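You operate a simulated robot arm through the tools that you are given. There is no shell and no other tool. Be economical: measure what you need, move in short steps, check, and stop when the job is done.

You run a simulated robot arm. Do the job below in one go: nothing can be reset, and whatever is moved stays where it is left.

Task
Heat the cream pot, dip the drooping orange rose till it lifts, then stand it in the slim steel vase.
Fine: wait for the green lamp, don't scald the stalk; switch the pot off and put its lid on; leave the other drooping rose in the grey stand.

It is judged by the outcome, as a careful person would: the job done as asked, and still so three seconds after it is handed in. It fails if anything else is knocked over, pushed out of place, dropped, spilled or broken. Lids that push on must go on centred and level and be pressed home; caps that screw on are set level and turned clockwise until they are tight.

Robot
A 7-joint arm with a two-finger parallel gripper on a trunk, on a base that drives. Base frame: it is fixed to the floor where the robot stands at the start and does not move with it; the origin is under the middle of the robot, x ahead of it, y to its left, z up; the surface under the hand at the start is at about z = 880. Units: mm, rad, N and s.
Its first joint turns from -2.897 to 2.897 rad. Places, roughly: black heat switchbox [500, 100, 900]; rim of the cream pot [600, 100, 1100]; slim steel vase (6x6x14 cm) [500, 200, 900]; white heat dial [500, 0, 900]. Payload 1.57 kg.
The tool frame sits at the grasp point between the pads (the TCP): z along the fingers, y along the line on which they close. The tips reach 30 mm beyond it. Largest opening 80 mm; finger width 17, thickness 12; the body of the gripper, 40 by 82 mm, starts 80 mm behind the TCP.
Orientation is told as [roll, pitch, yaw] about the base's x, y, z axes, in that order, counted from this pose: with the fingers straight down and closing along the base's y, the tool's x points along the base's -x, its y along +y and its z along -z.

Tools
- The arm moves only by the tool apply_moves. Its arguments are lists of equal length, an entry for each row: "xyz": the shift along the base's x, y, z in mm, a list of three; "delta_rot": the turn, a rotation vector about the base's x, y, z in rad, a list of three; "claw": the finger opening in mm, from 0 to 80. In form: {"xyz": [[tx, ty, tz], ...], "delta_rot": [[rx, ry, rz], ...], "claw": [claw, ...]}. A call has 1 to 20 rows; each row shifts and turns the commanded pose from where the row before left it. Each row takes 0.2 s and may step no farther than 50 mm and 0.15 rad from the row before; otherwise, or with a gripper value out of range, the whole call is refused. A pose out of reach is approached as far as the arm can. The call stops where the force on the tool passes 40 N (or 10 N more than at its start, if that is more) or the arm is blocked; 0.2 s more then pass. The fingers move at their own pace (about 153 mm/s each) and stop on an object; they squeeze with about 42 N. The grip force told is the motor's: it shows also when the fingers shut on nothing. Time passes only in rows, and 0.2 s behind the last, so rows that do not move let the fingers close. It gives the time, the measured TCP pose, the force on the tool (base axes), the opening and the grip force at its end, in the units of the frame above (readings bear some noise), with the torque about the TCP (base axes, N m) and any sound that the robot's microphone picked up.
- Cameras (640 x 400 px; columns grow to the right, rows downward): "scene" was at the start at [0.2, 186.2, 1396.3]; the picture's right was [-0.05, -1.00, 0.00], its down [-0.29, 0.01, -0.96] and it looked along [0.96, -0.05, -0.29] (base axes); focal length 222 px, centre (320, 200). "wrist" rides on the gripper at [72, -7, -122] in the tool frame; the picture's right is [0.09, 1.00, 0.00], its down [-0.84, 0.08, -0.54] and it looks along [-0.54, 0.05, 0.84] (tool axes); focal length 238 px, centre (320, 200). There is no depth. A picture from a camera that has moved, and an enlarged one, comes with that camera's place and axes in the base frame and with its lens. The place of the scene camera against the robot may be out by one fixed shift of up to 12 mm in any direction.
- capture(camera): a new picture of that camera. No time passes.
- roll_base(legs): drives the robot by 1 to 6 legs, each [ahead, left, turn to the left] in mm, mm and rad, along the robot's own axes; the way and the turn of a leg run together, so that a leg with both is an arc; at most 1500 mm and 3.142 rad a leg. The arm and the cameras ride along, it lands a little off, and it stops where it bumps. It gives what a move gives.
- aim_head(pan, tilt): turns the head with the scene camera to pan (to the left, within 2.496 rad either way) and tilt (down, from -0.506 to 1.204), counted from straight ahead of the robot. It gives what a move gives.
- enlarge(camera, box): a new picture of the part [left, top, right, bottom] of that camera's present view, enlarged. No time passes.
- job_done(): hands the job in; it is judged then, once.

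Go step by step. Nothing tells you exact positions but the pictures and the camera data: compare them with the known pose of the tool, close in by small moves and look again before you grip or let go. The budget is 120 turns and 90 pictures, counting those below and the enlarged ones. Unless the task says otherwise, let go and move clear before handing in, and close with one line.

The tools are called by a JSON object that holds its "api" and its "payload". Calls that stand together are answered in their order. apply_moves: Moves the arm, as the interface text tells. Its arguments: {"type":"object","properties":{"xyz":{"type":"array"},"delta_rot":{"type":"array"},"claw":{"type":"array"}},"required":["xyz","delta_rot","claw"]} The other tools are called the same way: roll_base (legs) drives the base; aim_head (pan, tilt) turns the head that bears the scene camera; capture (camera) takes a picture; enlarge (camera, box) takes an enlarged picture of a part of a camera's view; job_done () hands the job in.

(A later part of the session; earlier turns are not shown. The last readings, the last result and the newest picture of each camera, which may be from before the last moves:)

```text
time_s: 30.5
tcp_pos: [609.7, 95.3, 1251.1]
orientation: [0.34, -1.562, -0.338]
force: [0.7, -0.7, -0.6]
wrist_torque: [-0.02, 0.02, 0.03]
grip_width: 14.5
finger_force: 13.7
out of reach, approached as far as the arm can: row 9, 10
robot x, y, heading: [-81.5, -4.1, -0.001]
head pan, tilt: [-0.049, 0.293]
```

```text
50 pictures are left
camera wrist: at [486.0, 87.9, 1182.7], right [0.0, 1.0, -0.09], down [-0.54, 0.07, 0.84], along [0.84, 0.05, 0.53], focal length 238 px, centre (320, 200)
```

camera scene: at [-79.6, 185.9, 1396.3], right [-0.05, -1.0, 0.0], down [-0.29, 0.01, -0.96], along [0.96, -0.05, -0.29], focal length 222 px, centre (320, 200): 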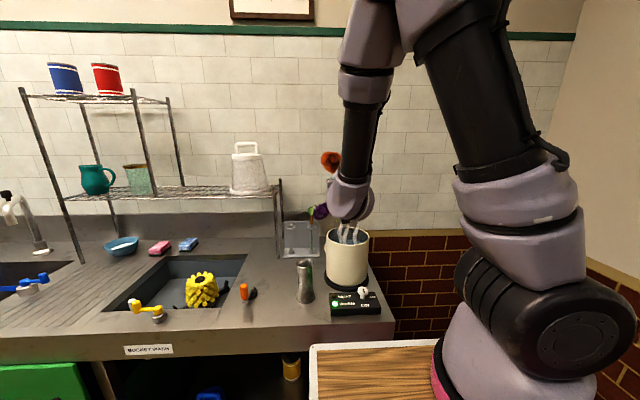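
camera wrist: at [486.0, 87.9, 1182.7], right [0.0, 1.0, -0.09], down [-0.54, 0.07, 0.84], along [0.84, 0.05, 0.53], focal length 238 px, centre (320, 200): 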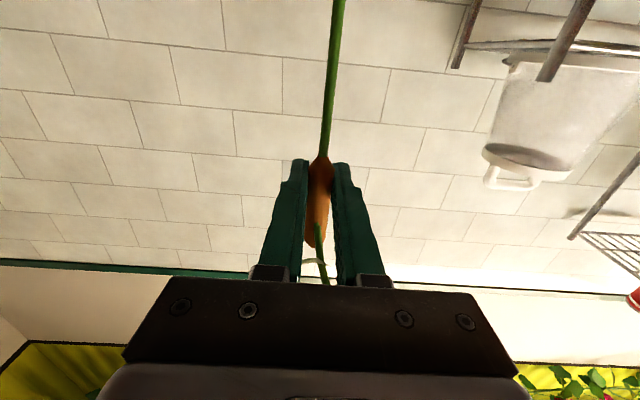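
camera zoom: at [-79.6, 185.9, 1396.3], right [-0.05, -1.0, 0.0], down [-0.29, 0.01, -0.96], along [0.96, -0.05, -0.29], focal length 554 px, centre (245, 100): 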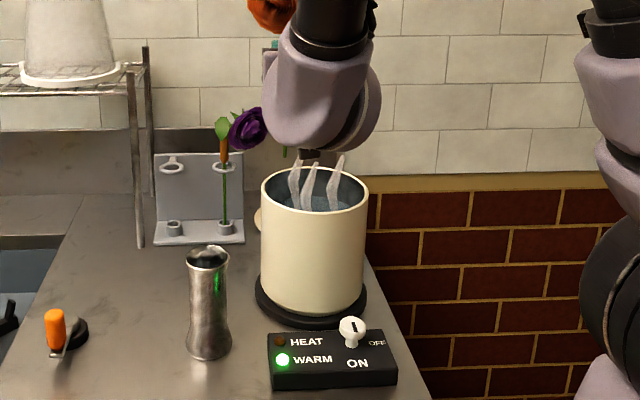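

The arm can't bring the horizontal hand that close in, so I'll back the base 100 mm, with the stem end above the pot rim.

{"api": "roll_base", "payload": {"legs": [[-100, 0, 0]]}}

{"api": "apply_moves", "payload": {"xyz": [[0, 0, 0]], "delta_rot": [[0, 0, 0]], "claw": [5]}}

```text
time_s: 31.7
tcp_pos: [507.6, 97.5, 1253.4]
orientation: [0.202, -1.563, -0.201]
force: [-0.1, 1.2, -0.4]
wrist_torque: [-0.02, 0.01, -0.02]
grip_width: 14.6
finger_force: 13.9
robot x, y, heading: [-176.4, 1.3, 0.002]
head pan, tilt: [-0.049, 0.293]
```

```text
time_s: 32.1
tcp_pos: [507.6, 97.4, 1253.6]
orientation: [0.192, -1.564, -0.192]
force: [-0.1, 0.5, -0.5]
wrist_torque: [-0.04, 0.0, 0.02]
grip_width: 14.7
finger_force: 14.2
robot x, y, heading: [-178.9, -0.4, 0.002]
head pan, tilt: [-0.049, 0.293]
```

{"api": "apply_moves", "payload": {"xyz": [[25, 0, 0], [25, -14, 0], [25, -14, 0], [24, -15, 0], [0, 0, 0]], "delta_rot": [[0, 0, 0], [0, 0, 0], [0, 0, 0], [0, 0, 0], [0, 0, 0]], "claw": [5, 5, 5, 5, 5]}}

{"api": "enlarge", "payload": {"camera": "scene", "box": [270, 130, 430, 310]}}

```text
time_s: 33.3
tcp_pos: [577.8, 88.3, 1308.5]
orientation: [0.104, -1.56, -0.109]
force: [0.0, 0.2, -0.9]
wrist_torque: [0.0, 0.01, 0.0]
grip_width: 14.7
finger_force: 13.5
out of reach, approached as far as the arm can: row 1, 2, 3, 4
robot x, y, heading: [-178.7, 2.2, -0.001]
head pan, tilt: [-0.049, 0.293]
```

```text
2.22 times, centred on (350, 220) of scene
camera zoom: at [-180.1, 186.4, 1396.3], right [-0.05, -1.0, 0.0], down [-0.29, 0.01, -0.96], along [0.96, -0.05, -0.29], focal length 493 px, centre (253, 156)
```

zoom: 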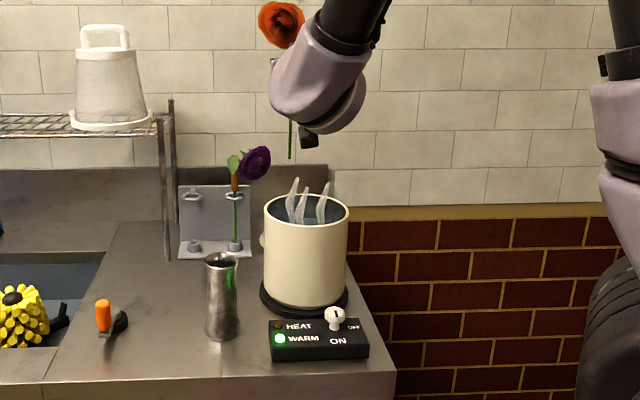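

The limit seems to be the wrist when the horizontal hand is too close in, so I'll back up further to extend the arm.

{"api": "roll_base", "payload": {"legs": [[-120, 0, 0]]}}

{"api": "apply_moves", "payload": {"xyz": [[25, 0, 0], [25, 0, 0], [0, 0, 0]], "delta_rot": [[0, 0, 0], [0, 0, 0], [0, 0, 0]], "claw": [5, 5, 5]}}

```text
time_s: 34.5
tcp_pos: [457.4, 89.0, 1309.4]
orientation: [0.113, -1.559, -0.118]
force: [0.1, -0.5, 0.0]
wrist_torque: [0.01, -0.04, -0.02]
grip_width: 14.4
finger_force: 14.2
robot x, y, heading: [-301.6, -1.4, 0.001]
head pan, tilt: [-0.049, 0.293]
```

```text
time_s: 35.3
tcp_pos: [506.3, 93.0, 1313.1]
orientation: [0.064, -1.554, -0.075]
force: [0.1, 0.5, -1.0]
wrist_torque: [0.03, -0.02, -0.02]
grip_width: 14.8
finger_force: 14.5
out of reach, approached as far as the arm can: row 2
robot x, y, heading: [-301.1, 0.3, 0.003]
head pan, tilt: [-0.049, 0.293]
```

{"api": "apply_moves", "payload": {"xyz": [[10, 0, -20], [15, 0, -20], [20, 0, -20], [0, 0, 0]], "delta_rot": [[0, 0, 0], [0, 0, 0], [0, 0, 0], [0, 0, 0]], "claw": [5, 5, 5, 5]}}

```text
time_s: 36.3
tcp_pos: [537.2, 103.3, 1310.3]
orientation: [0.082, -1.554, -0.092]
force: [0.0, -0.5, 0.5]
wrist_torque: [0.0, 0.03, 0.01]
grip_width: 14.7
finger_force: 13.9
out of reach, approached as far as the arm can: row 1, 2, 3
robot x, y, heading: [-301.0, 2.7, 0.002]
head pan, tilt: [-0.049, 0.293]
```

{"api": "apply_moves", "payload": {"xyz": [[20, -5, 0], [20, -10, 0], [15, -10, 0], [0, -10, 0], [0, 0, 0]], "delta_rot": [[0, 0, 0], [0, 0, 0], [0, 0, 0], [0, 0, 0], [0, 0, 0]], "claw": [5, 5, 5, 5, 5]}}

{"api": "capture", "payload": {"camera": "scene"}}

```text
time_s: 37.5
tcp_pos: [571.2, 92.8, 1329.5]
orientation: [0.09, -1.556, -0.101]
force: [-0.3, 0.0, -1.5]
wrist_torque: [0.01, -0.03, -0.03]
grip_width: 14.3
finger_force: 13.9
out of reach, approached as far as the arm can: row 1, 2, 3, 4
robot x, y, heading: [-299.5, -1.1, -0.002]
head pan, tilt: [-0.049, 0.293]
```

```text
48 pictures are left
camera scene: at [-300.6, 186.2, 1396.3], right [-0.05, -1.0, 0.0], down [-0.29, 0.01, -0.96], along [0.96, -0.05, -0.29], focal length 222 px, centre (320, 200)
```

scene: 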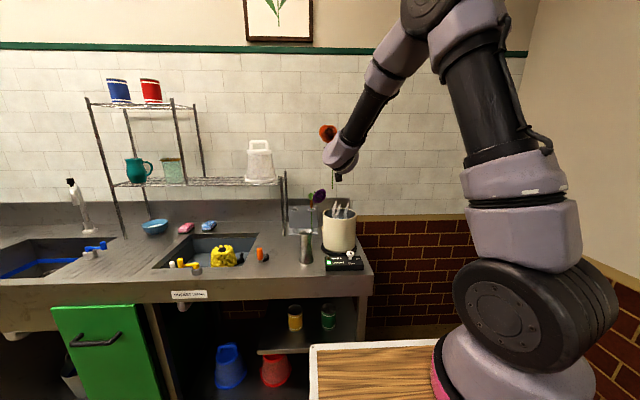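

The wrist works well in the relative pose it had at the rose (robot frame about (862, 265)). I'll turn the robot right by 0.25 rad so the pot sits at a similar place in its frame.

{"api": "roll_base", "payload": {"legs": [[0, 0, -0.25]]}}

{"api": "apply_moves", "payload": {"xyz": [[0, 30, 0], [0, 30, 0], [0, 30, 0], [0, 20, 0], [0, 0, 0]], "delta_rot": [[0, 0, 0], [0, 0, 0], [0, 0, 0], [0, 0, 0], [0, 0, 0]], "claw": [5, 5, 5, 5, 5]}}

```text
time_s: 38.8
tcp_pos: [565.9, -128.5, 1329.6]
orientation: [0.089, -1.554, -0.352]
force: [-0.1, -0.1, 0.2]
wrist_torque: [0.01, 0.0, 0.01]
grip_width: 14.0
finger_force: 14.4
robot x, y, heading: [-299.0, 0.7, -0.248]
head pan, tilt: [-0.049, 0.293]
```

```text
time_s: 40.0
tcp_pos: [567.5, -18.6, 1328.3]
orientation: [0.099, -1.555, -0.362]
force: [0.4, 0.0, -0.7]
wrist_torque: [0.0, -0.01, -0.01]
grip_width: 14.5
finger_force: 13.3
robot x, y, heading: [-299.3, -0.2, -0.249]
head pan, tilt: [-0.049, 0.293]
```

{"api": "apply_moves", "payload": {"xyz": [[13, 24, -10], [13, 24, -20], [13, 24, -30], [0, 0, -30], [0, 0, 0]], "delta_rot": [[0, 0, 0], [0, 0, 0], [0, 0, 0], [0, 0, 0], [0, 0, 0]], "claw": [5, 5, 5, 5, 5]}}

{"api": "enlarge", "payload": {"camera": "scene", "box": [220, 110, 380, 290]}}

```text
time_s: 41.2
tcp_pos: [607.2, 53.8, 1239.0]
orientation: [0.092, -1.556, -0.352]
force: [0.0, 0.5, 0.8]
wrist_torque: [0.01, -0.02, 0.02]
grip_width: 14.5
finger_force: 13.8
robot x, y, heading: [-299.4, 2.3, -0.253]
head pan, tilt: [-0.049, 0.293]
```

```text
2.22 times, centred on (300, 200) of scene
camera zoom: at [-254.3, 182.0, 1396.3], right [-0.3, -0.96, 0.0], down [-0.28, 0.09, -0.96], along [0.91, -0.28, -0.29], focal length 493 px, centre (364, 200)
```

zoom: 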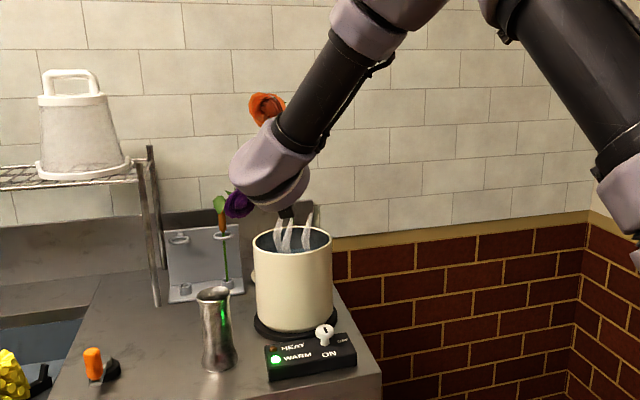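

The rose hangs over the pot centre and the green lamp is still lit. I'll lower the stalk into the water.

{"api": "apply_moves", "payload": {"xyz": [[0, 0, -20], [0, 0, -20], [0, 0, -20], [0, 0, -20], [0, 0, -20], [0, 0, -20], [0, 0, 0]], "delta_rot": [[0, 0, 0], [0, 0, 0], [0, 0, 0], [0, 0, 0], [0, 0, 0], [0, 0, 0], [0, 0, 0]], "claw": [5, 5, 5, 5, 5, 5, 5]}}

{"api": "enlarge", "payload": {"camera": "scene", "box": [220, 110, 380, 290]}}

{"api": "capture", "payload": {"camera": "wrist"}}

```text
time_s: 42.8
tcp_pos: [605.4, 53.6, 1119.2]
orientation: [0.093, -1.555, -0.356]
force: [0.6, 0.5, 0.1]
wrist_torque: [0.01, -0.01, 0.01]
grip_width: 14.3
finger_force: 14.4
robot x, y, heading: [-303.4, 5.3, -0.253]
head pan, tilt: [-0.049, 0.293]
```

```text
2.22 times, centred on (300, 200) of scene
camera zoom: at [-254.2, 182.0, 1396.3], right [-0.3, -0.96, 0.0], down [-0.28, 0.09, -0.96], along [0.91, -0.28, -0.29], focal length 493 px, centre (364, 200)
```

zoom: 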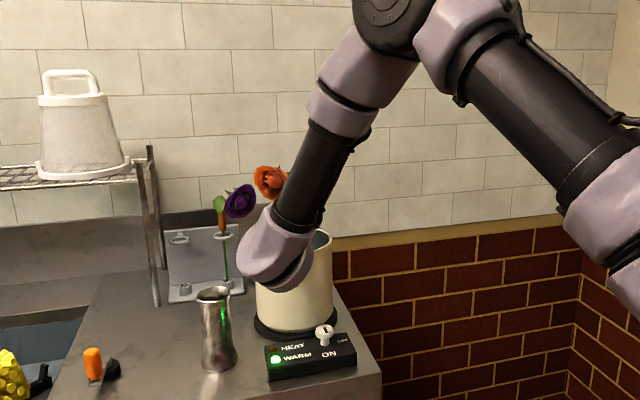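

```text
45 pictures are left
camera wrist: at [484.9, 77.8, 1050.0], right [0.26, 0.96, -0.09], down [-0.49, 0.21, 0.85], along [0.83, -0.17, 0.53], focal length 238 px, centre (320, 200)
```

wrist: 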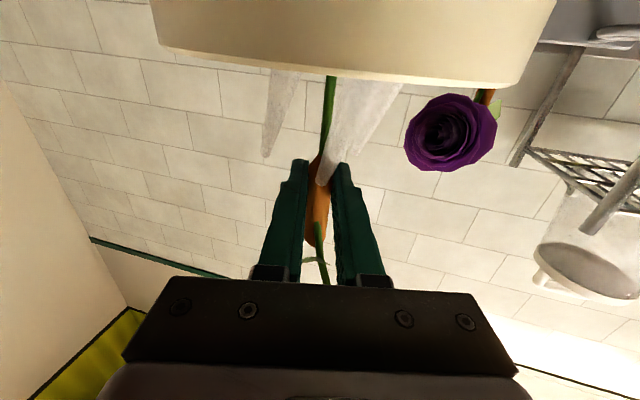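

The stalk is in the pot. I'll hold it there a moment and watch the flower.

{"api": "apply_moves", "payload": {"xyz": [[0, 0, 0], [0, 0, 0], [0, 0, 0], [0, 0, 0], [0, 0, 0], [0, 0, 0]], "delta_rot": [[0, 0, 0], [0, 0, 0], [0, 0, 0], [0, 0, 0], [0, 0, 0], [0, 0, 0]], "claw": [5, 5, 5, 5, 5, 5]}}

{"api": "enlarge", "payload": {"camera": "scene", "box": [220, 110, 380, 290]}}

```text
time_s: 44.2
tcp_pos: [605.5, 53.2, 1119.3]
orientation: [0.086, -1.557, -0.347]
force: [0.6, 0.0, -0.8]
wrist_torque: [0.01, 0.0, 0.01]
grip_width: 14.6
finger_force: 13.9
robot x, y, heading: [-297.8, -0.1, -0.251]
head pan, tilt: [-0.049, 0.293]
```

```text
2.22 times, centred on (300, 200) of scene
camera zoom: at [-254.2, 182.0, 1396.3], right [-0.3, -0.96, 0.0], down [-0.28, 0.09, -0.96], along [0.91, -0.28, -0.29], focal length 493 px, centre (364, 200)
```

zoom: 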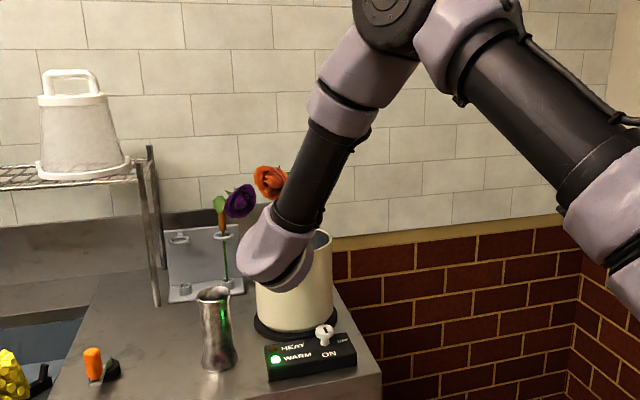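

No change yet. I'll dip 15 mm deeper and wait longer.

{"api": "apply_moves", "payload": {"xyz": [[0, 0, -8], [0, 0, -7], [0, 0, 0], [0, 0, 0], [0, 0, 0], [0, 0, 0], [0, 0, 0], [0, 0, 0], [0, 0, 0], [0, 0, 0]], "delta_rot": [[0, 0, 0], [0, 0, 0], [0, 0, 0], [0, 0, 0], [0, 0, 0], [0, 0, 0], [0, 0, 0], [0, 0, 0], [0, 0, 0], [0, 0, 0]], "claw": [5, 5, 5, 5, 5, 5, 5, 5, 5, 5]}}

{"api": "enlarge", "payload": {"camera": "scene", "box": [220, 110, 380, 290]}}

```text
time_s: 46.4
tcp_pos: [606.1, 53.9, 1104.5]
orientation: [0.084, -1.555, -0.347]
force: [0.0, 0.3, -1.1]
wrist_torque: [0.0, 0.02, -0.01]
grip_width: 14.5
finger_force: 14.0
robot x, y, heading: [-297.5, -0.6, -0.252]
head pan, tilt: [-0.049, 0.293]
```

```text
2.22 times, centred on (300, 200) of scene
camera zoom: at [-254.2, 182.0, 1396.3], right [-0.3, -0.96, 0.0], down [-0.28, 0.09, -0.96], along [0.91, -0.28, -0.29], focal length 493 px, centre (364, 200)
```

zoom: 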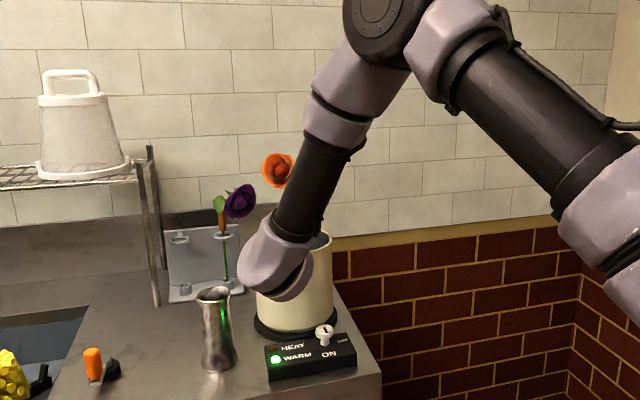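

The flower is starting to lift. I'll keep holding.

{"api": "apply_moves", "payload": {"xyz": [[0, 0, 0], [0, 0, 0], [0, 0, 0], [0, 0, 0], [0, 0, 0], [0, 0, 0], [0, 0, 0], [0, 0, 0]], "delta_rot": [[0, 0, 0], [0, 0, 0], [0, 0, 0], [0, 0, 0], [0, 0, 0], [0, 0, 0], [0, 0, 0], [0, 0, 0]], "claw": [5, 5, 5, 5, 5, 5, 5, 5]}}

{"api": "enlarge", "payload": {"camera": "scene", "box": [220, 110, 380, 290]}}

```text
time_s: 48.2
tcp_pos: [606.0, 53.8, 1103.2]
orientation: [0.083, -1.554, -0.348]
force: [1.3, 0.3, -0.4]
wrist_torque: [0.0, 0.03, -0.03]
grip_width: 14.4
finger_force: 13.4
robot x, y, heading: [-297.1, -1.1, -0.254]
head pan, tilt: [-0.049, 0.293]
```

```text
2.22 times, centred on (300, 200) of scene
camera zoom: at [-254.2, 182.0, 1396.3], right [-0.3, -0.96, 0.0], down [-0.28, 0.09, -0.96], along [0.91, -0.28, -0.29], focal length 493 px, centre (364, 200)
```

zoom: 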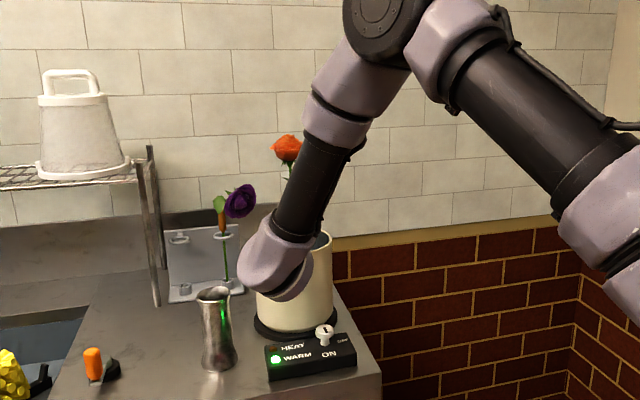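

{"api": "apply_moves", "payload": {"xyz": [[0, 0, 0], [0, 0, 0]], "delta_rot": [[0, 0, 0], [0, 0, 0]], "claw": [5, 5]}}

{"api": "enlarge", "payload": {"camera": "scene", "box": [250, 140, 330, 220]}}

```text
time_s: 48.8
tcp_pos: [605.3, 52.8, 1103.4]
orientation: [0.084, -1.554, -0.345]
force: [-0.1, -0.1, -0.3]
wrist_torque: [-0.01, 0.0, 0.01]
grip_width: 14.4
finger_force: 14.0
robot x, y, heading: [-298.8, -1.0, -0.252]
head pan, tilt: [-0.049, 0.293]
```

```text
5.00 times, centred on (290, 180) of scene
camera zoom: at [-254.2, 182.0, 1396.3], right [-0.3, -0.96, 0.0], down [-0.28, 0.09, -0.96], along [0.91, -0.28, -0.29], focal length 1109 px, centre (470, 300)
```

zoom: 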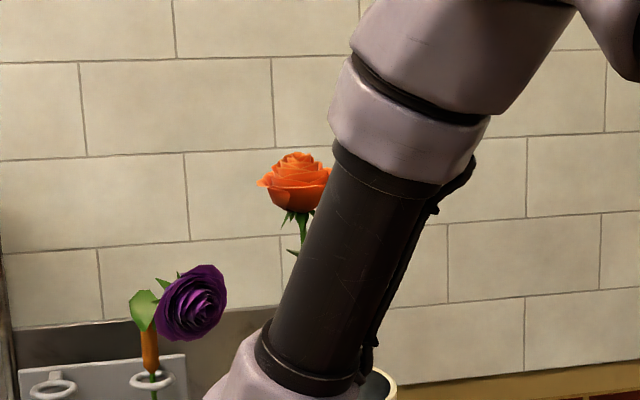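

The orange rose is fully upright. I'll lift it out and carry it to the vase at about (512, 197).

{"api": "apply_moves", "payload": {"xyz": [[0, 0, 20], [0, 0, 25], [0, 0, 25], [0, 0, 25], [0, 0, 25], [0, 0, 20], [-18, 28, 0], [-18, 28, 0], [-19, 29, 0], [-19, 29, 0], [-19, 30, 0], [0, 0, 0]], "delta_rot": [[0, 0, 0], [0, 0, 0], [0, 0, 0], [0, 0, 0], [0, 0, 0], [0, 0, 0], [0, 0, 0], [0, 0, 0], [0, 0, 0], [0, 0, 0], [0, 0, 0], [0, 0, 0]], "claw": [5, 5, 5, 5, 5, 5, 5, 5, 5, 5, 5, 5]}}

{"api": "capture", "payload": {"camera": "scene"}}

```text
time_s: 51.4
tcp_pos: [512.8, 197.8, 1243.4]
orientation: [0.072, -1.555, -0.336]
force: [0.0, -0.7, -1.2]
wrist_torque: [-0.03, -0.01, 0.0]
grip_width: 14.5
finger_force: 14.3
robot x, y, heading: [-302.0, -0.5, -0.251]
head pan, tilt: [-0.049, 0.293]
```

```text
40 pictures are left
camera scene: at [-254.2, 182.0, 1396.3], right [-0.3, -0.96, 0.0], down [-0.28, 0.09, -0.96], along [0.91, -0.28, -0.29], focal length 222 px, centre (320, 200)
```

scene: 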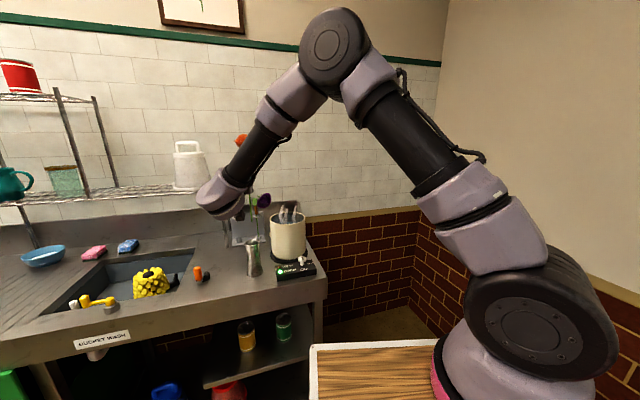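

{"api": "enlarge", "payload": {"camera": "scene", "box": [200, 120, 320, 290]}}

```text
2.35 times, centred on (260, 205) of scene
camera zoom: at [-254.2, 182.0, 1396.3], right [-0.3, -0.96, 0.0], down [-0.28, 0.09, -0.96], along [0.91, -0.28, -0.29], focal length 522 px, centre (461, 188)
```

zoom: 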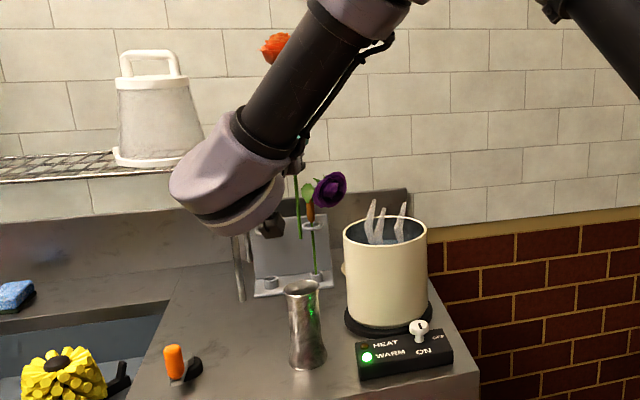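

The stem lines up with the vase mouth. I'll lower it until the tip is just above the rim and check.

{"api": "apply_moves", "payload": {"xyz": [[0, 0, -20], [0, 0, -20], [0, 0, -20], [0, 0, -5], [0, 0, 0]], "delta_rot": [[0, 0, 0], [0, 0, 0], [0, 0, 0], [0, 0, 0], [0, 0, 0]], "claw": [5, 5, 5, 5, 5]}}

{"api": "enlarge", "payload": {"camera": "scene", "box": [220, 170, 320, 290]}}

```text
time_s: 52.6
tcp_pos: [513.2, 197.7, 1179.2]
orientation: [0.093, -1.555, -0.354]
force: [-0.9, -0.5, -0.5]
wrist_torque: [0.01, -0.06, 0.01]
grip_width: 14.5
finger_force: 13.9
robot x, y, heading: [-299.7, 0.9, -0.257]
head pan, tilt: [-0.049, 0.293]
```

```text
3.33 times, centred on (270, 230) of scene
camera zoom: at [-254.2, 182.0, 1396.3], right [-0.3, -0.96, 0.0], down [-0.28, 0.09, -0.96], along [0.91, -0.28, -0.29], focal length 739 px, centre (487, 100)
```

zoom: 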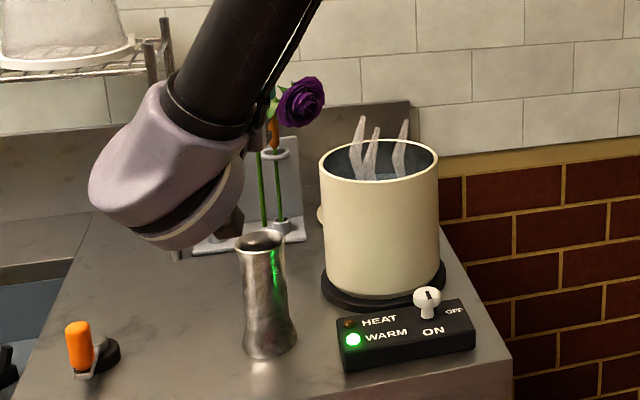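

{"api": "enlarge", "payload": {"camera": "scene", "box": [248, 210, 278, 260]}}

```text
8.00 times, centred on (263, 235) of scene
camera zoom: at [-254.2, 182.0, 1396.3], right [-0.3, -0.96, 0.0], down [-0.28, 0.09, -0.96], along [0.91, -0.28, -0.29], focal length 1774 px, centre (776, -80)
```

zoom: 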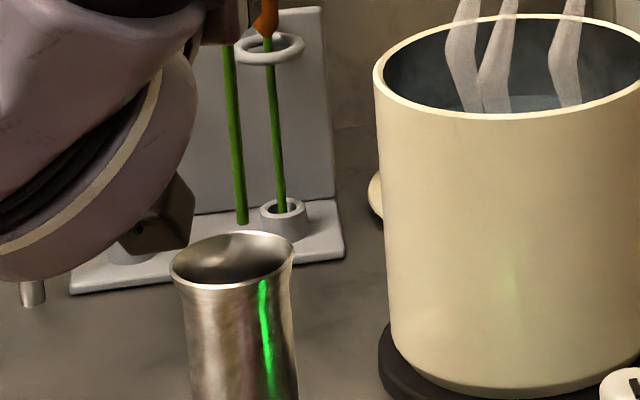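

The tip needs to go about 7 mm back and 5 mm left. I'll adjust, lower slightly into the mouth, and check.

{"api": "apply_moves", "payload": {"xyz": [[-8, 5, 0], [0, 0, 0], [0, 0, -8], [0, 0, -8], [0, 0, 0]], "delta_rot": [[0, 0, 0], [0, 0, 0], [0, 0, 0], [0, 0, 0], [0, 0, 0]], "claw": [5, 5, 5, 5, 5]}}

{"api": "enlarge", "payload": {"camera": "scene", "box": [248, 210, 278, 260]}}

```text
time_s: 53.8
tcp_pos: [504.6, 203.3, 1163.7]
orientation: [0.066, -1.554, -0.329]
force: [0.5, 0.2, -0.8]
wrist_torque: [0.0, -0.04, -0.01]
grip_width: 14.3
finger_force: 14.0
robot x, y, heading: [-298.3, -2.0, -0.248]
head pan, tilt: [-0.049, 0.293]
```

```text
8.00 times, centred on (263, 235) of scene
camera zoom: at [-254.2, 182.0, 1396.3], right [-0.3, -0.96, 0.0], down [-0.28, 0.09, -0.96], along [0.91, -0.28, -0.29], focal length 1774 px, centre (776, -80)
```

zoom: 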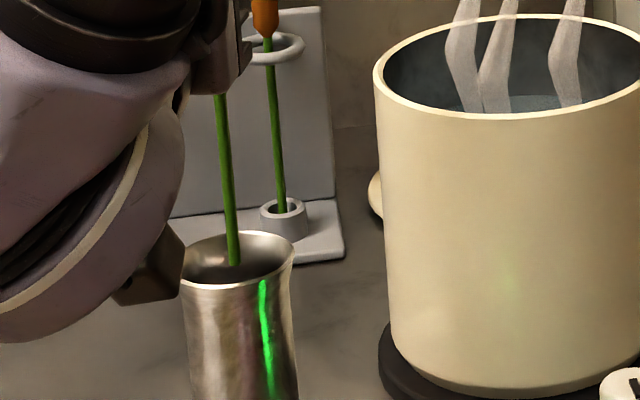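

The tip is centred in the mouth. I'll lower it in.

{"api": "apply_moves", "payload": {"xyz": [[0, 0, -15], [0, 0, -15], [0, 0, -15], [0, 0, -15], [0, 0, -15], [0, 0, -15], [0, 0, -12], [0, 0, 0]], "delta_rot": [[0, 0, 0], [0, 0, 0], [0, 0, 0], [0, 0, 0], [0, 0, 0], [0, 0, 0], [0, 0, 0], [0, 0, 0]], "claw": [5, 5, 5, 5, 5, 5, 5, 5]}}

{"api": "enlarge", "payload": {"camera": "scene", "box": [220, 170, 320, 290]}}

{"api": "capture", "payload": {"camera": "wrist"}}

```text
time_s: 55.6
tcp_pos: [504.3, 203.3, 1060.5]
orientation: [0.08, -1.554, -0.345]
force: [0.6, 0.3, 0.1]
wrist_torque: [0.01, 0.02, -0.02]
grip_width: 14.6
finger_force: 14.3
robot x, y, heading: [-301.4, -1.6, -0.251]
head pan, tilt: [-0.049, 0.293]
```

```text
3.33 times, centred on (270, 230) of scene
camera zoom: at [-254.2, 182.0, 1396.3], right [-0.3, -0.96, 0.0], down [-0.28, 0.09, -0.96], along [0.91, -0.28, -0.29], focal length 739 px, centre (487, 100)
```

zoom: 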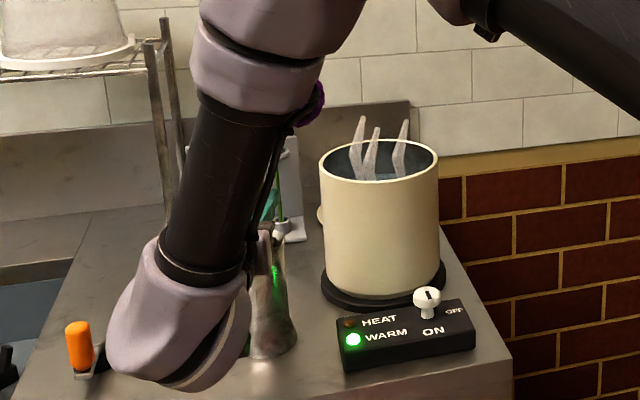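

```text
34 pictures are left
camera wrist: at [383.7, 227.4, 991.5], right [0.26, 0.96, -0.09], down [-0.49, 0.21, 0.85], along [0.83, -0.17, 0.53], focal length 238 px, centre (320, 200)
```

wrist: 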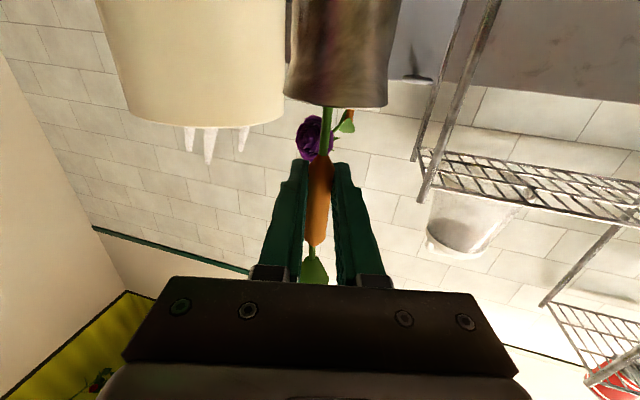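

Seated well inside. I'll lower slowly toward the bottom, watching the force.

{"api": "apply_moves", "payload": {"xyz": [[0, 0, -5], [0, 0, -5], [0, 0, -4], [0, 0, -3], [0, 0, 0]], "delta_rot": [[0, 0, 0], [0, 0, 0], [0, 0, 0], [0, 0, 0], [0, 0, 0]], "claw": [5, 5, 5, 5, 5]}}

```text
time_s: 56.8
tcp_pos: [504.4, 202.5, 1044.3]
orientation: [0.086, -1.554, -0.35]
force: [-0.2, 0.3, 1.1]
wrist_torque: [0.05, 0.05, 0.0]
grip_width: 14.7
finger_force: 14.4
robot x, y, heading: [-301.6, 0.8, -0.249]
head pan, tilt: [-0.049, 0.293]
```

{"api": "apply_moves", "payload": {"xyz": [[0, 0, -2], [0, 0, -2], [0, 0, 0]], "delta_rot": [[0, 0, 0], [0, 0, 0], [0, 0, 0]], "claw": [5, 5, 5]}}

{"api": "enlarge", "payload": {"camera": "wrist", "box": [230, 50, 430, 250]}}

```text
time_s: 57.6
tcp_pos: [505.4, 202.5, 1041.2]
orientation: [0.144, -1.555, -0.406]
force: [0.6, -1.2, 10.7]
wrist_torque: [-0.04, -0.14, 0.0]
grip_width: 14.4
finger_force: 13.6
robot x, y, heading: [-299.7, 0.6, -0.248]
head pan, tilt: [-0.049, 0.293]
```

```text
2.00 times, centred on (330, 150) of wrist
camera zoom: at [384.0, 227.3, 971.5], right [0.26, 0.96, -0.09], down [-0.49, 0.21, 0.84], along [0.83, -0.17, 0.53], focal length 477 px, centre (300, 300)
```

zoom: 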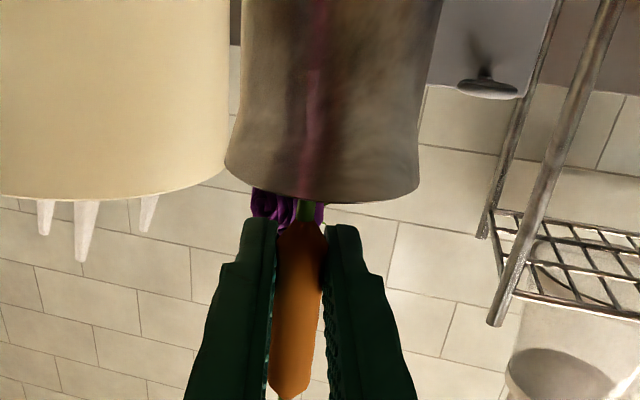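

The stalk touches the bottom. I'll ease up a touch and release.

{"api": "apply_moves", "payload": {"xyz": [[0, 0, 1], [0, 0, 0], [0, 0, 0], [0, 0, 0], [0, 0, 0]], "delta_rot": [[0, 0, 0], [0, 0, 0], [0, 0, 0], [0, 0, 0], [0, 0, 0]], "claw": [5, 20, 30, 45, 45]}}

{"api": "capture", "payload": {"camera": "wrist"}}

```text
time_s: 58.8
tcp_pos: [504.5, 203.1, 1041.6]
orientation: [0.079, -1.557, -0.34]
force: [0.3, 0.6, -0.1]
wrist_torque: [0.02, 0.01, 0.04]
grip_width: 44.9
finger_force: 0.1
robot x, y, heading: [-304.8, -1.2, -0.256]
head pan, tilt: [-0.049, 0.293]
```

```text
32 pictures are left
camera wrist: at [384.1, 227.2, 971.8], right [0.26, 0.96, -0.09], down [-0.49, 0.21, 0.85], along [0.83, -0.17, 0.53], focal length 238 px, centre (320, 200)
```

wrist: 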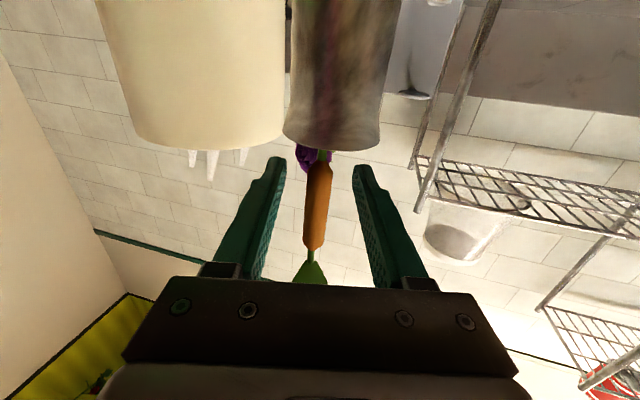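

Standing freely. I'll withdraw straight back along the hand axis.

{"api": "apply_moves", "payload": {"xyz": [[-19, 5, 0], [-29, 8, 0], [-29, 8, 0], [-29, 8, 0], [-29, 8, 0], [0, 0, 40], [0, 0, 45], [0, 0, 45], [0, 0, 0]], "delta_rot": [[0, 0, 0], [0, 0, 0], [0, 0, 0], [0, 0, 0], [0, 0, 0], [0, 0, 0], [0, 0, 0], [0, 0, 0], [0, 0, 0]], "claw": [45, 45, 45, 45, 45, 45, 45, 45, 45]}}

{"api": "capture", "payload": {"camera": "scene"}}

```text
time_s: 60.8
tcp_pos: [369.2, 240.2, 1171.6]
orientation: [0.049, -1.555, -0.313]
force: [0.1, 0.1, -0.5]
wrist_torque: [0.04, -0.04, -0.01]
grip_width: 45.0
finger_force: 0.1
robot x, y, heading: [-303.5, 0.1, -0.252]
head pan, tilt: [-0.049, 0.293]
```

```text
31 pictures are left
camera scene: at [-254.2, 182.1, 1396.3], right [-0.3, -0.96, 0.0], down [-0.28, 0.09, -0.96], along [0.91, -0.28, -0.29], focal length 222 px, centre (320, 200)
```

scene: 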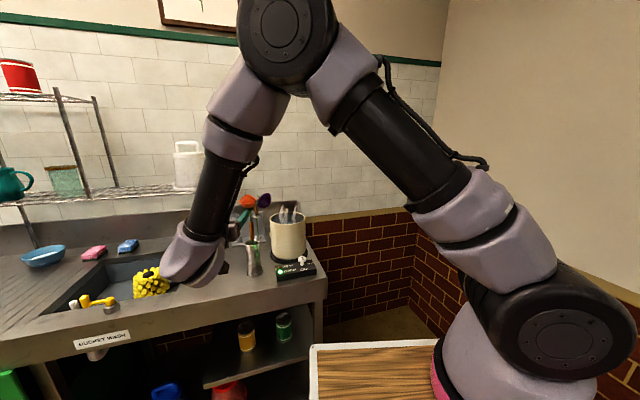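

The rose stands in the vase. Next I'll raise the hand and point it down again, ready for the dial and lid.

{"api": "apply_moves", "payload": {"xyz": [[0, 0, 30], [0, 0, 30], [0, 0, 30], [0, -20, 30], [0, -20, 30], [0, -30, 0], [0, -30, 0], [0, -30, 0], [0, -30, 0], [0, -30, 0], [0, 0, 0]], "delta_rot": [[0.037, 0.138, 0], [0.037, 0.138, 0], [0.037, 0.138, 0], [0.037, 0.138, 0], [0.037, 0.138, 0], [0.037, 0.138, 0], [0.037, 0.138, 0], [0.037, 0.138, 0], [0.037, 0.138, 0], [0.037, 0.138, 0], [0.037, 0.122, 0]], "claw": [45, 45, 45, 45, 45, 45, 45, 45, 45, 45, 45]}}

{"api": "enlarge", "payload": {"camera": "scene", "box": [200, 160, 340, 290]}}

```text
time_s: 63.2
tcp_pos: [369.9, 49.3, 1322.0]
orientation: [0.003, 0.003, -0.262]
force: [-0.7, -0.1, -0.1]
wrist_torque: [-0.05, -0.02, -0.01]
grip_width: 45.1
finger_force: 0.0
robot x, y, heading: [-298.6, -1.3, -0.254]
head pan, tilt: [-0.049, 0.293]
```

```text
3.08 times, centred on (270, 225) of scene
camera zoom: at [-254.6, 182.1, 1396.3], right [-0.3, -0.96, 0.0], down [-0.28, 0.09, -0.96], along [0.91, -0.28, -0.29], focal length 682 px, centre (474, 123)
```

zoom: 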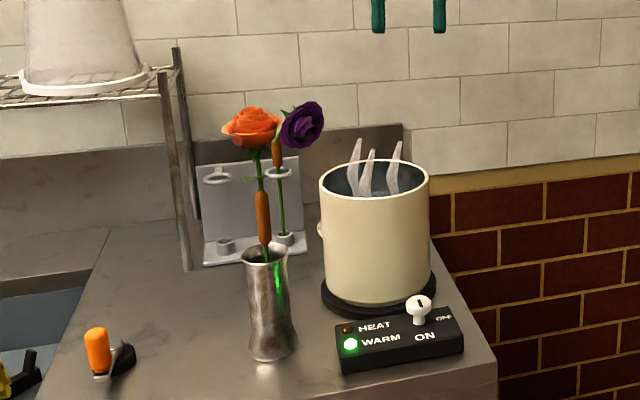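

The rose stands upright in the vase. Now I'll turn back and drive forward to where the dial and lid are in reach.

{"api": "roll_base", "payload": {"legs": [[0, 0, 0.252], [220, 0, 0]]}}

```text
time_s: 65.7
tcp_pos: [556.9, 216.8, 1321.4]
orientation: [0.003, 0.002, -0.011]
force: [-0.7, 0.1, 0.7]
wrist_torque: [0.0, 0.0, 0.01]
grip_width: 45.1
finger_force: 0.0
robot x, y, heading: [-82.5, -2.9, 0.006]
head pan, tilt: [-0.049, 0.293]
```

{"api": "apply_moves", "payload": {"xyz": [[0, -35, 0], [0, -35, 0], [-20, -35, 0], [-20, -35, 0], [-20, -35, 0], [-20, -16, -20], [0, 0, -40], [0, 0, -40], [0, 0, -40], [0, 0, -40], [0, 0, -40], [0, 0, 0]], "delta_rot": [[0, 0, -0.14], [0, 0, -0.14], [0, 0, -0.14], [0, 0, -0.14], [0, 0, -0.14], [0, 0, -0.14], [0, 0, -0.14], [0, 0, -0.14], [0, 0, -0.14], [0, 0, -0.14], [0, 0, -0.14], [0, 0, 0]], "claw": [60, 60, 60, 60, 60, 60, 60, 60, 60, 60, 60, 60]}}

{"api": "enlarge", "payload": {"camera": "wrist", "box": [220, 60, 420, 260]}}

```text
time_s: 68.3
tcp_pos: [475.1, 25.2, 1101.2]
orientation: [0.002, 0.001, -1.552]
force: [-0.7, -0.1, 0.2]
wrist_torque: [0.03, 0.0, 0.01]
grip_width: 59.9
finger_force: 0.1
robot x, y, heading: [-83.8, -1.1, 0.002]
head pan, tilt: [-0.049, 0.293]
```

```text
2.00 times, centred on (320, 160) of wrist
camera zoom: at [466.5, 95.8, 1224.1], right [0.99, 0.11, 0.0], down [0.09, -0.84, 0.54], along [0.06, -0.54, -0.84], focal length 477 px, centre (320, 280)
```

zoom: 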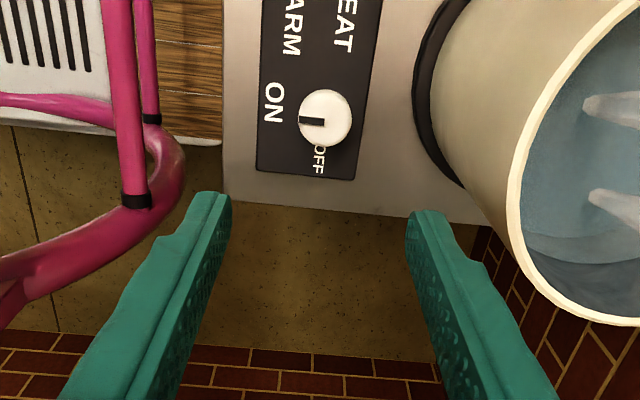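

{"api": "apply_moves", "payload": {"xyz": [[2, 0.5, -40], [0, 0, -40], [0, 0, -40], [0, 0, -25], [0, 0, -10], [0, 0, 0], [0, 0, 0], [0, 0, 0], [0, 0, 0]], "delta_rot": [[0, 0, 0], [0, 0, 0], [0, 0, 0], [0, 0, 0], [0, 0, 0], [0, 0, 0], [0, 0, 0], [0, 0, 0], [0, 0, 0]], "claw": [48, 48, 48, 48, 48, 48, 20, 20, 20]}}

```text
time_s: 70.3
tcp_pos: [479.6, 25.7, 946.7]
orientation: [0.005, 0.002, -1.549]
force: [8.6, 0.2, -13.5]
wrist_torque: [-0.01, -0.28, -0.02]
grip_width: 31.5
finger_force: 40.3
robot x, y, heading: [-81.4, 1.3, 0.006]
head pan, tilt: [-0.049, 0.293]
```

{"api": "apply_moves", "payload": {"xyz": [[1, 0, 0], [0, 0, 0], [0, 0, 0], [0, 0, 0], [0, 0, 0], [0, 0, 0], [0, 0, 0], [0, 0, 0], [0, 0, 0], [0, 0, 0], [0, 0, 0], [0, 0, 0], [0, 0, 0], [0, 0, 0]], "delta_rot": [[0, 0, 0], [0, 0, 0.12], [0, 0, 0.12], [0, 0, 0.12], [0, 0, 0.12], [0, 0, 0.12], [0, 0, 0.12], [0, 0, 0.12], [0, 0, 0.12], [0, 0, 0.12], [0, 0, 0.12], [0, 0, 0.12], [0, 0, 0.12], [0, 0, 0.12]], "claw": [20, 20, 20, 20, 20, 20, 20, 20, 20, 20, 20, 20, 20, 20]}}

{"api": "enlarge", "payload": {"camera": "scene", "box": [300, 250, 420, 350]}}

```text
time_s: 73.3
tcp_pos: [477.9, 25.4, 945.5]
orientation: [0.003, 0.007, 0.013]
force: [-21.4, -8.8, -21.8]
wrist_torque: [-0.19, 0.44, -0.02]
grip_width: 31.4
finger_force: 40.0
robot x, y, heading: [-84.9, 0.3, -0.001]
head pan, tilt: [-0.049, 0.293]
```

```text
4.00 times, centred on (360, 300) of scene
camera zoom: at [-81.4, 186.2, 1396.3], right [-0.05, -1.0, 0.0], down [-0.29, 0.01, -0.96], along [0.96, -0.05, -0.29], focal length 887 px, centre (160, -200)
```

zoom: 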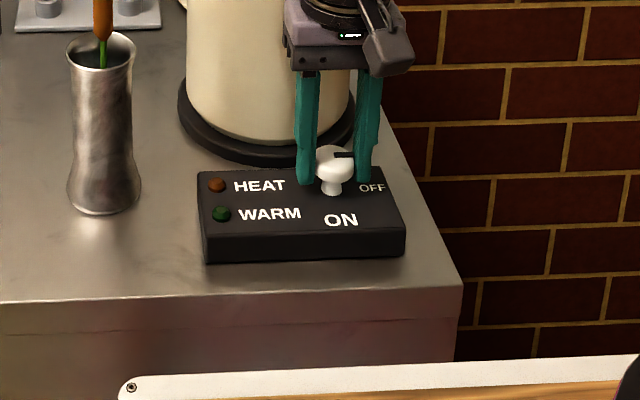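

Both lamps are off and the dial points to OFF. I'll release, rise, and go look at the lid.

{"api": "apply_moves", "payload": {"xyz": [[0, 0, 0], [0, 0, 0], [0, 0, 30], [0, 0, 45], [0, 0, 45], [0, 0, 45], [0, 0, 45], [0, 0, 45], [0, 0, 45], [40, 3, 0], [45, 3, 0], [45, 3, 0], [45, 3, 0], [45, 3, 0], [35, 3, 0], [0, 0, 0]], "delta_rot": [[0, 0, 0], [0, 0, 0], [0, 0, 0], [0, 0, 0], [0, 0, 0], [0, 0, 0], [0, 0, 0], [0, 0, 0], [0, 0, 0], [0, 0, 0], [0, 0, 0], [0, 0, 0], [0, 0, 0], [0, 0, 0], [0, 0, 0], [0, 0, 0]], "claw": [55, 55, 55, 55, 55, 55, 55, 55, 55, 55, 55, 55, 55, 55, 55, 55]}}

{"api": "capture", "payload": {"camera": "wrist"}}

{"api": "enlarge", "payload": {"camera": "scene", "box": [250, 190, 410, 350]}}

```text
time_s: 76.7
tcp_pos: [734.8, 43.4, 1246.3]
orientation: [0.004, 0.001, 0.011]
force: [0.3, 0.1, 0.3]
wrist_torque: [0.06, -0.03, -0.02]
grip_width: 55.0
finger_force: 0.0
robot x, y, heading: [-81.3, -1.0, -0.0]
head pan, tilt: [-0.049, 0.293]
```

```text
27 pictures are left
camera wrist: at [663.0, 33.2, 1369.7], right [-0.1, 0.99, 0.0], down [0.84, 0.08, 0.54], along [0.54, 0.06, -0.84], focal length 238 px, centre (320, 200)
```

wrist: 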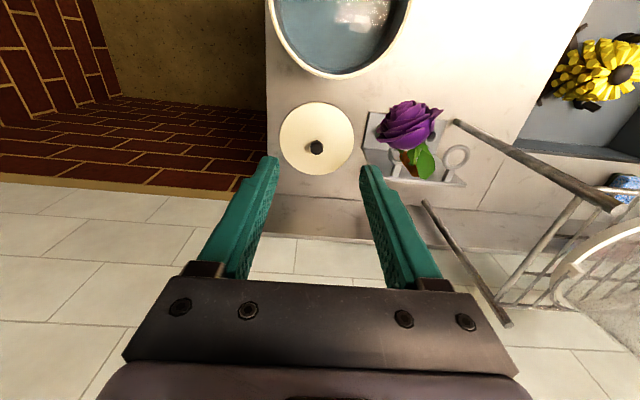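

```text
2.50 times, centred on (330, 270) of scene
camera zoom: at [-81.2, 186.5, 1396.3], right [-0.05, -1.0, 0.0], down [-0.29, 0.01, -0.96], along [0.96, -0.05, -0.29], focal length 554 px, centre (295, 25)
```

zoom: 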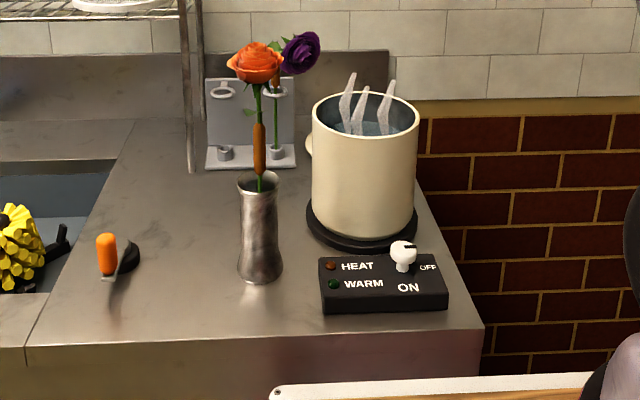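

The lid's centre is about (823, 43) with its knob top near z 935–945. I'll descend above it and take a close look.

{"api": "apply_moves", "payload": {"xyz": [[45, 0, -20], [43, 0, -40], [0, 0, -40], [0, 0, -40], [0, 0, -40], [0, 0, -20], [0, 0, 0]], "delta_rot": [[0, 0, 0], [0, 0, 0], [0, 0, 0], [0, 0, 0], [0, 0, 0], [0, 0, 0], [0, 0, 0]], "claw": [50, 50, 50, 50, 50, 50, 50]}}

{"api": "enlarge", "payload": {"camera": "wrist", "box": [220, 30, 420, 230]}}

```text
refused: row 2 steps farther than a row can; nothing moved
```

```text
2.00 times, centred on (320, 130) of wrist
camera zoom: at [663.0, 33.2, 1369.7], right [-0.1, 0.99, 0.0], down [0.84, 0.08, 0.54], along [0.54, 0.06, -0.84], focal length 477 px, centre (320, 340)
```

zoom: 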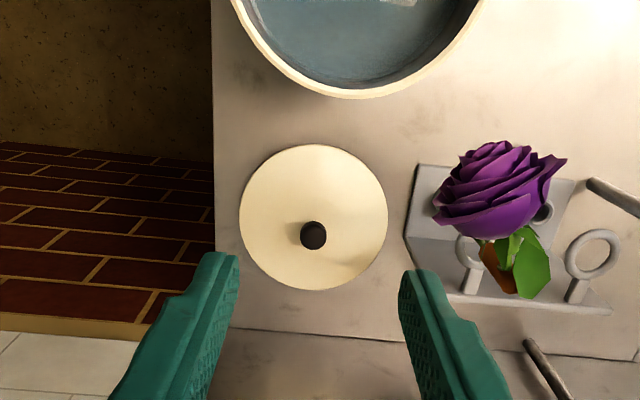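

{"api": "apply_moves", "payload": {"xyz": [[30, 0, -20], [30, 0, -35], [28, 0, -35], [0, 0, -40], [0, 0, -40], [0, 0, -30], [0, 0, 0]], "delta_rot": [[0, 0, 0], [0, 0, 0], [0, 0, 0], [0, 0, 0], [0, 0, 0], [0, 0, 0], [0, 0, 0]], "claw": [50, 50, 50, 50, 50, 50, 50]}}

{"api": "enlarge", "payload": {"camera": "wrist", "box": [220, 50, 420, 250]}}

```text
time_s: 78.3
tcp_pos: [821.8, 45.4, 1045.1]
orientation: [0.003, 0.002, 0.008]
force: [-0.2, -0.7, -0.5]
wrist_torque: [0.01, 0.02, 0.03]
grip_width: 49.8
finger_force: 0.1
robot x, y, heading: [-82.4, -0.2, -0.0]
head pan, tilt: [-0.049, 0.293]
```

```text
2.00 times, centred on (320, 150) of wrist
camera zoom: at [750.0, 35.5, 1168.3], right [-0.1, 0.99, 0.0], down [0.84, 0.08, 0.54], along [0.54, 0.06, -0.84], focal length 477 px, centre (320, 300)
```

zoom: 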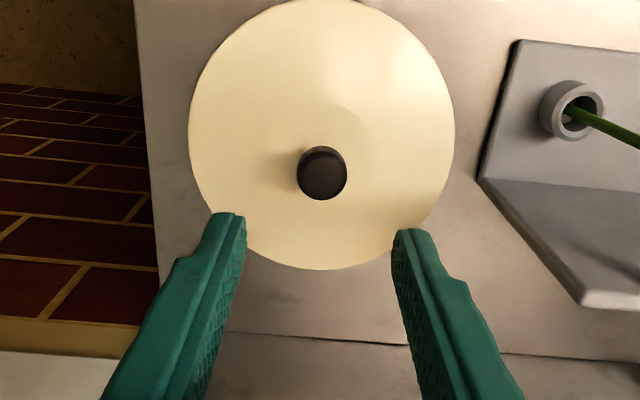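

{"api": "apply_moves", "payload": {"xyz": [[-3, -1.5, -40], [0, 0, -30], [0, 0, 0]], "delta_rot": [[0, 0, 0], [0, 0, 0], [0, 0, 0]], "claw": [50, 50, 50]}}

{"api": "enlarge", "payload": {"camera": "wrist", "box": [220, 70, 420, 270]}}

```text
time_s: 79.1
tcp_pos: [819.9, 42.7, 975.2]
orientation: [0.005, 0.001, 0.011]
force: [-0.9, -0.3, -0.2]
wrist_torque: [0.02, -0.06, 0.0]
grip_width: 49.8
finger_force: 0.1
robot x, y, heading: [-78.7, -0.4, 0.007]
head pan, tilt: [-0.049, 0.293]
```

```text
2.00 times, centred on (320, 170) of wrist
camera zoom: at [747.7, 34.0, 1098.7], right [-0.1, 0.99, 0.0], down [0.84, 0.08, 0.54], along [0.54, 0.06, -0.84], focal length 477 px, centre (320, 260)
```

zoom: 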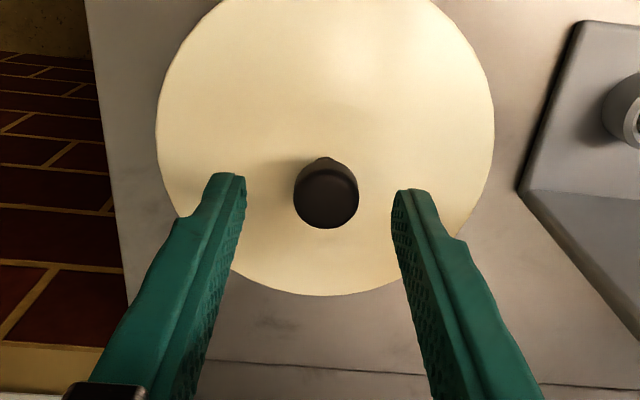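

Edge fits put the lid centre at (830, 45), knob top about z 926. I'll move over it and lower so the pads straddle the knob.

{"api": "apply_moves", "payload": {"xyz": [[10, 2, 0], [0, 0, -20], [0, 0, -15], [0, 0, -8], [0, 0, 0]], "delta_rot": [[0, 0, -0.01], [0, 0, 0], [0, 0, 0], [0, 0, 0], [0, 0, 0]], "claw": [50, 50, 50, 50, 50]}}

{"api": "enlarge", "payload": {"camera": "wrist", "box": [220, 70, 420, 270]}}

```text
time_s: 80.3
tcp_pos: [830.0, 44.8, 932.7]
orientation: [0.004, 0.002, 0.001]
force: [0.3, -0.4, 0.4]
wrist_torque: [0.01, 0.01, 0.01]
grip_width: 50.0
finger_force: 0.0
robot x, y, heading: [-81.9, -0.1, 0.001]
head pan, tilt: [-0.049, 0.293]
```

```text
2.00 times, centred on (320, 170) of wrist
camera zoom: at [757.8, 36.3, 1056.3], right [-0.09, 1.0, 0.0], down [0.84, 0.08, 0.54], along [0.54, 0.05, -0.84], focal length 477 px, centre (320, 260)
```

zoom: 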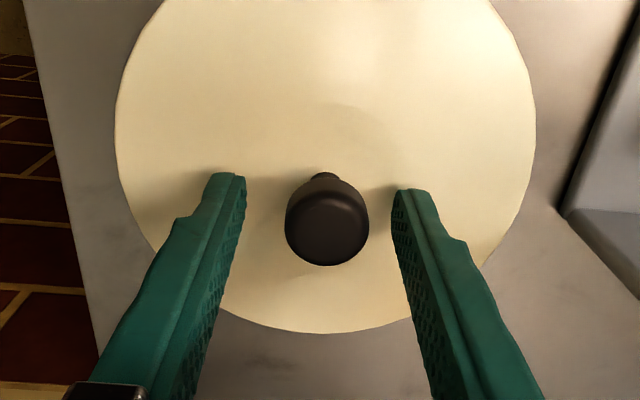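

{"api": "apply_moves", "payload": {"xyz": [[0, 0.5, -4], [0, 0, 0], [0, 0, 0], [0, 0, 0], [0, 0, 0]], "delta_rot": [[0, 0, 0], [0, 0, 0], [0, 0, 0], [0, 0, 0], [0, 0, 0]], "claw": [50, 50, 15, 15, 15]}}

{"api": "enlarge", "payload": {"camera": "wrist", "box": [220, 70, 420, 270]}}

```text
time_s: 81.5
tcp_pos: [830.1, 45.1, 929.6]
orientation: [0.003, 0.002, 0.001]
force: [1.1, 0.5, 1.7]
wrist_torque: [0.02, -0.06, 0.0]
grip_width: 24.8
finger_force: 36.3
robot x, y, heading: [-77.9, 1.9, 0.004]
head pan, tilt: [-0.049, 0.293]
```

```text
2.00 times, centred on (320, 170) of wrist
camera zoom: at [757.8, 36.8, 1052.4], right [-0.09, 1.0, 0.0], down [0.84, 0.08, 0.54], along [0.54, 0.05, -0.84], focal length 477 px, centre (320, 260)
```

zoom: 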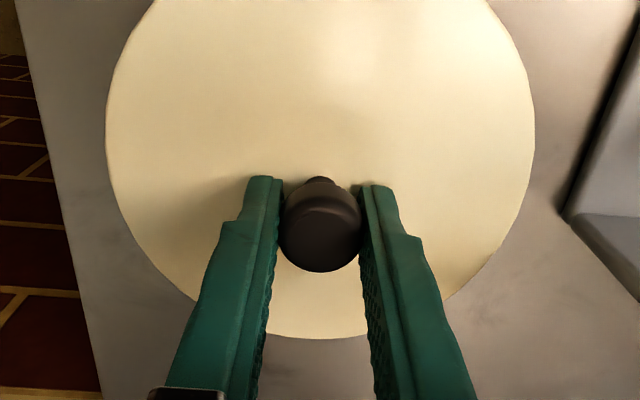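

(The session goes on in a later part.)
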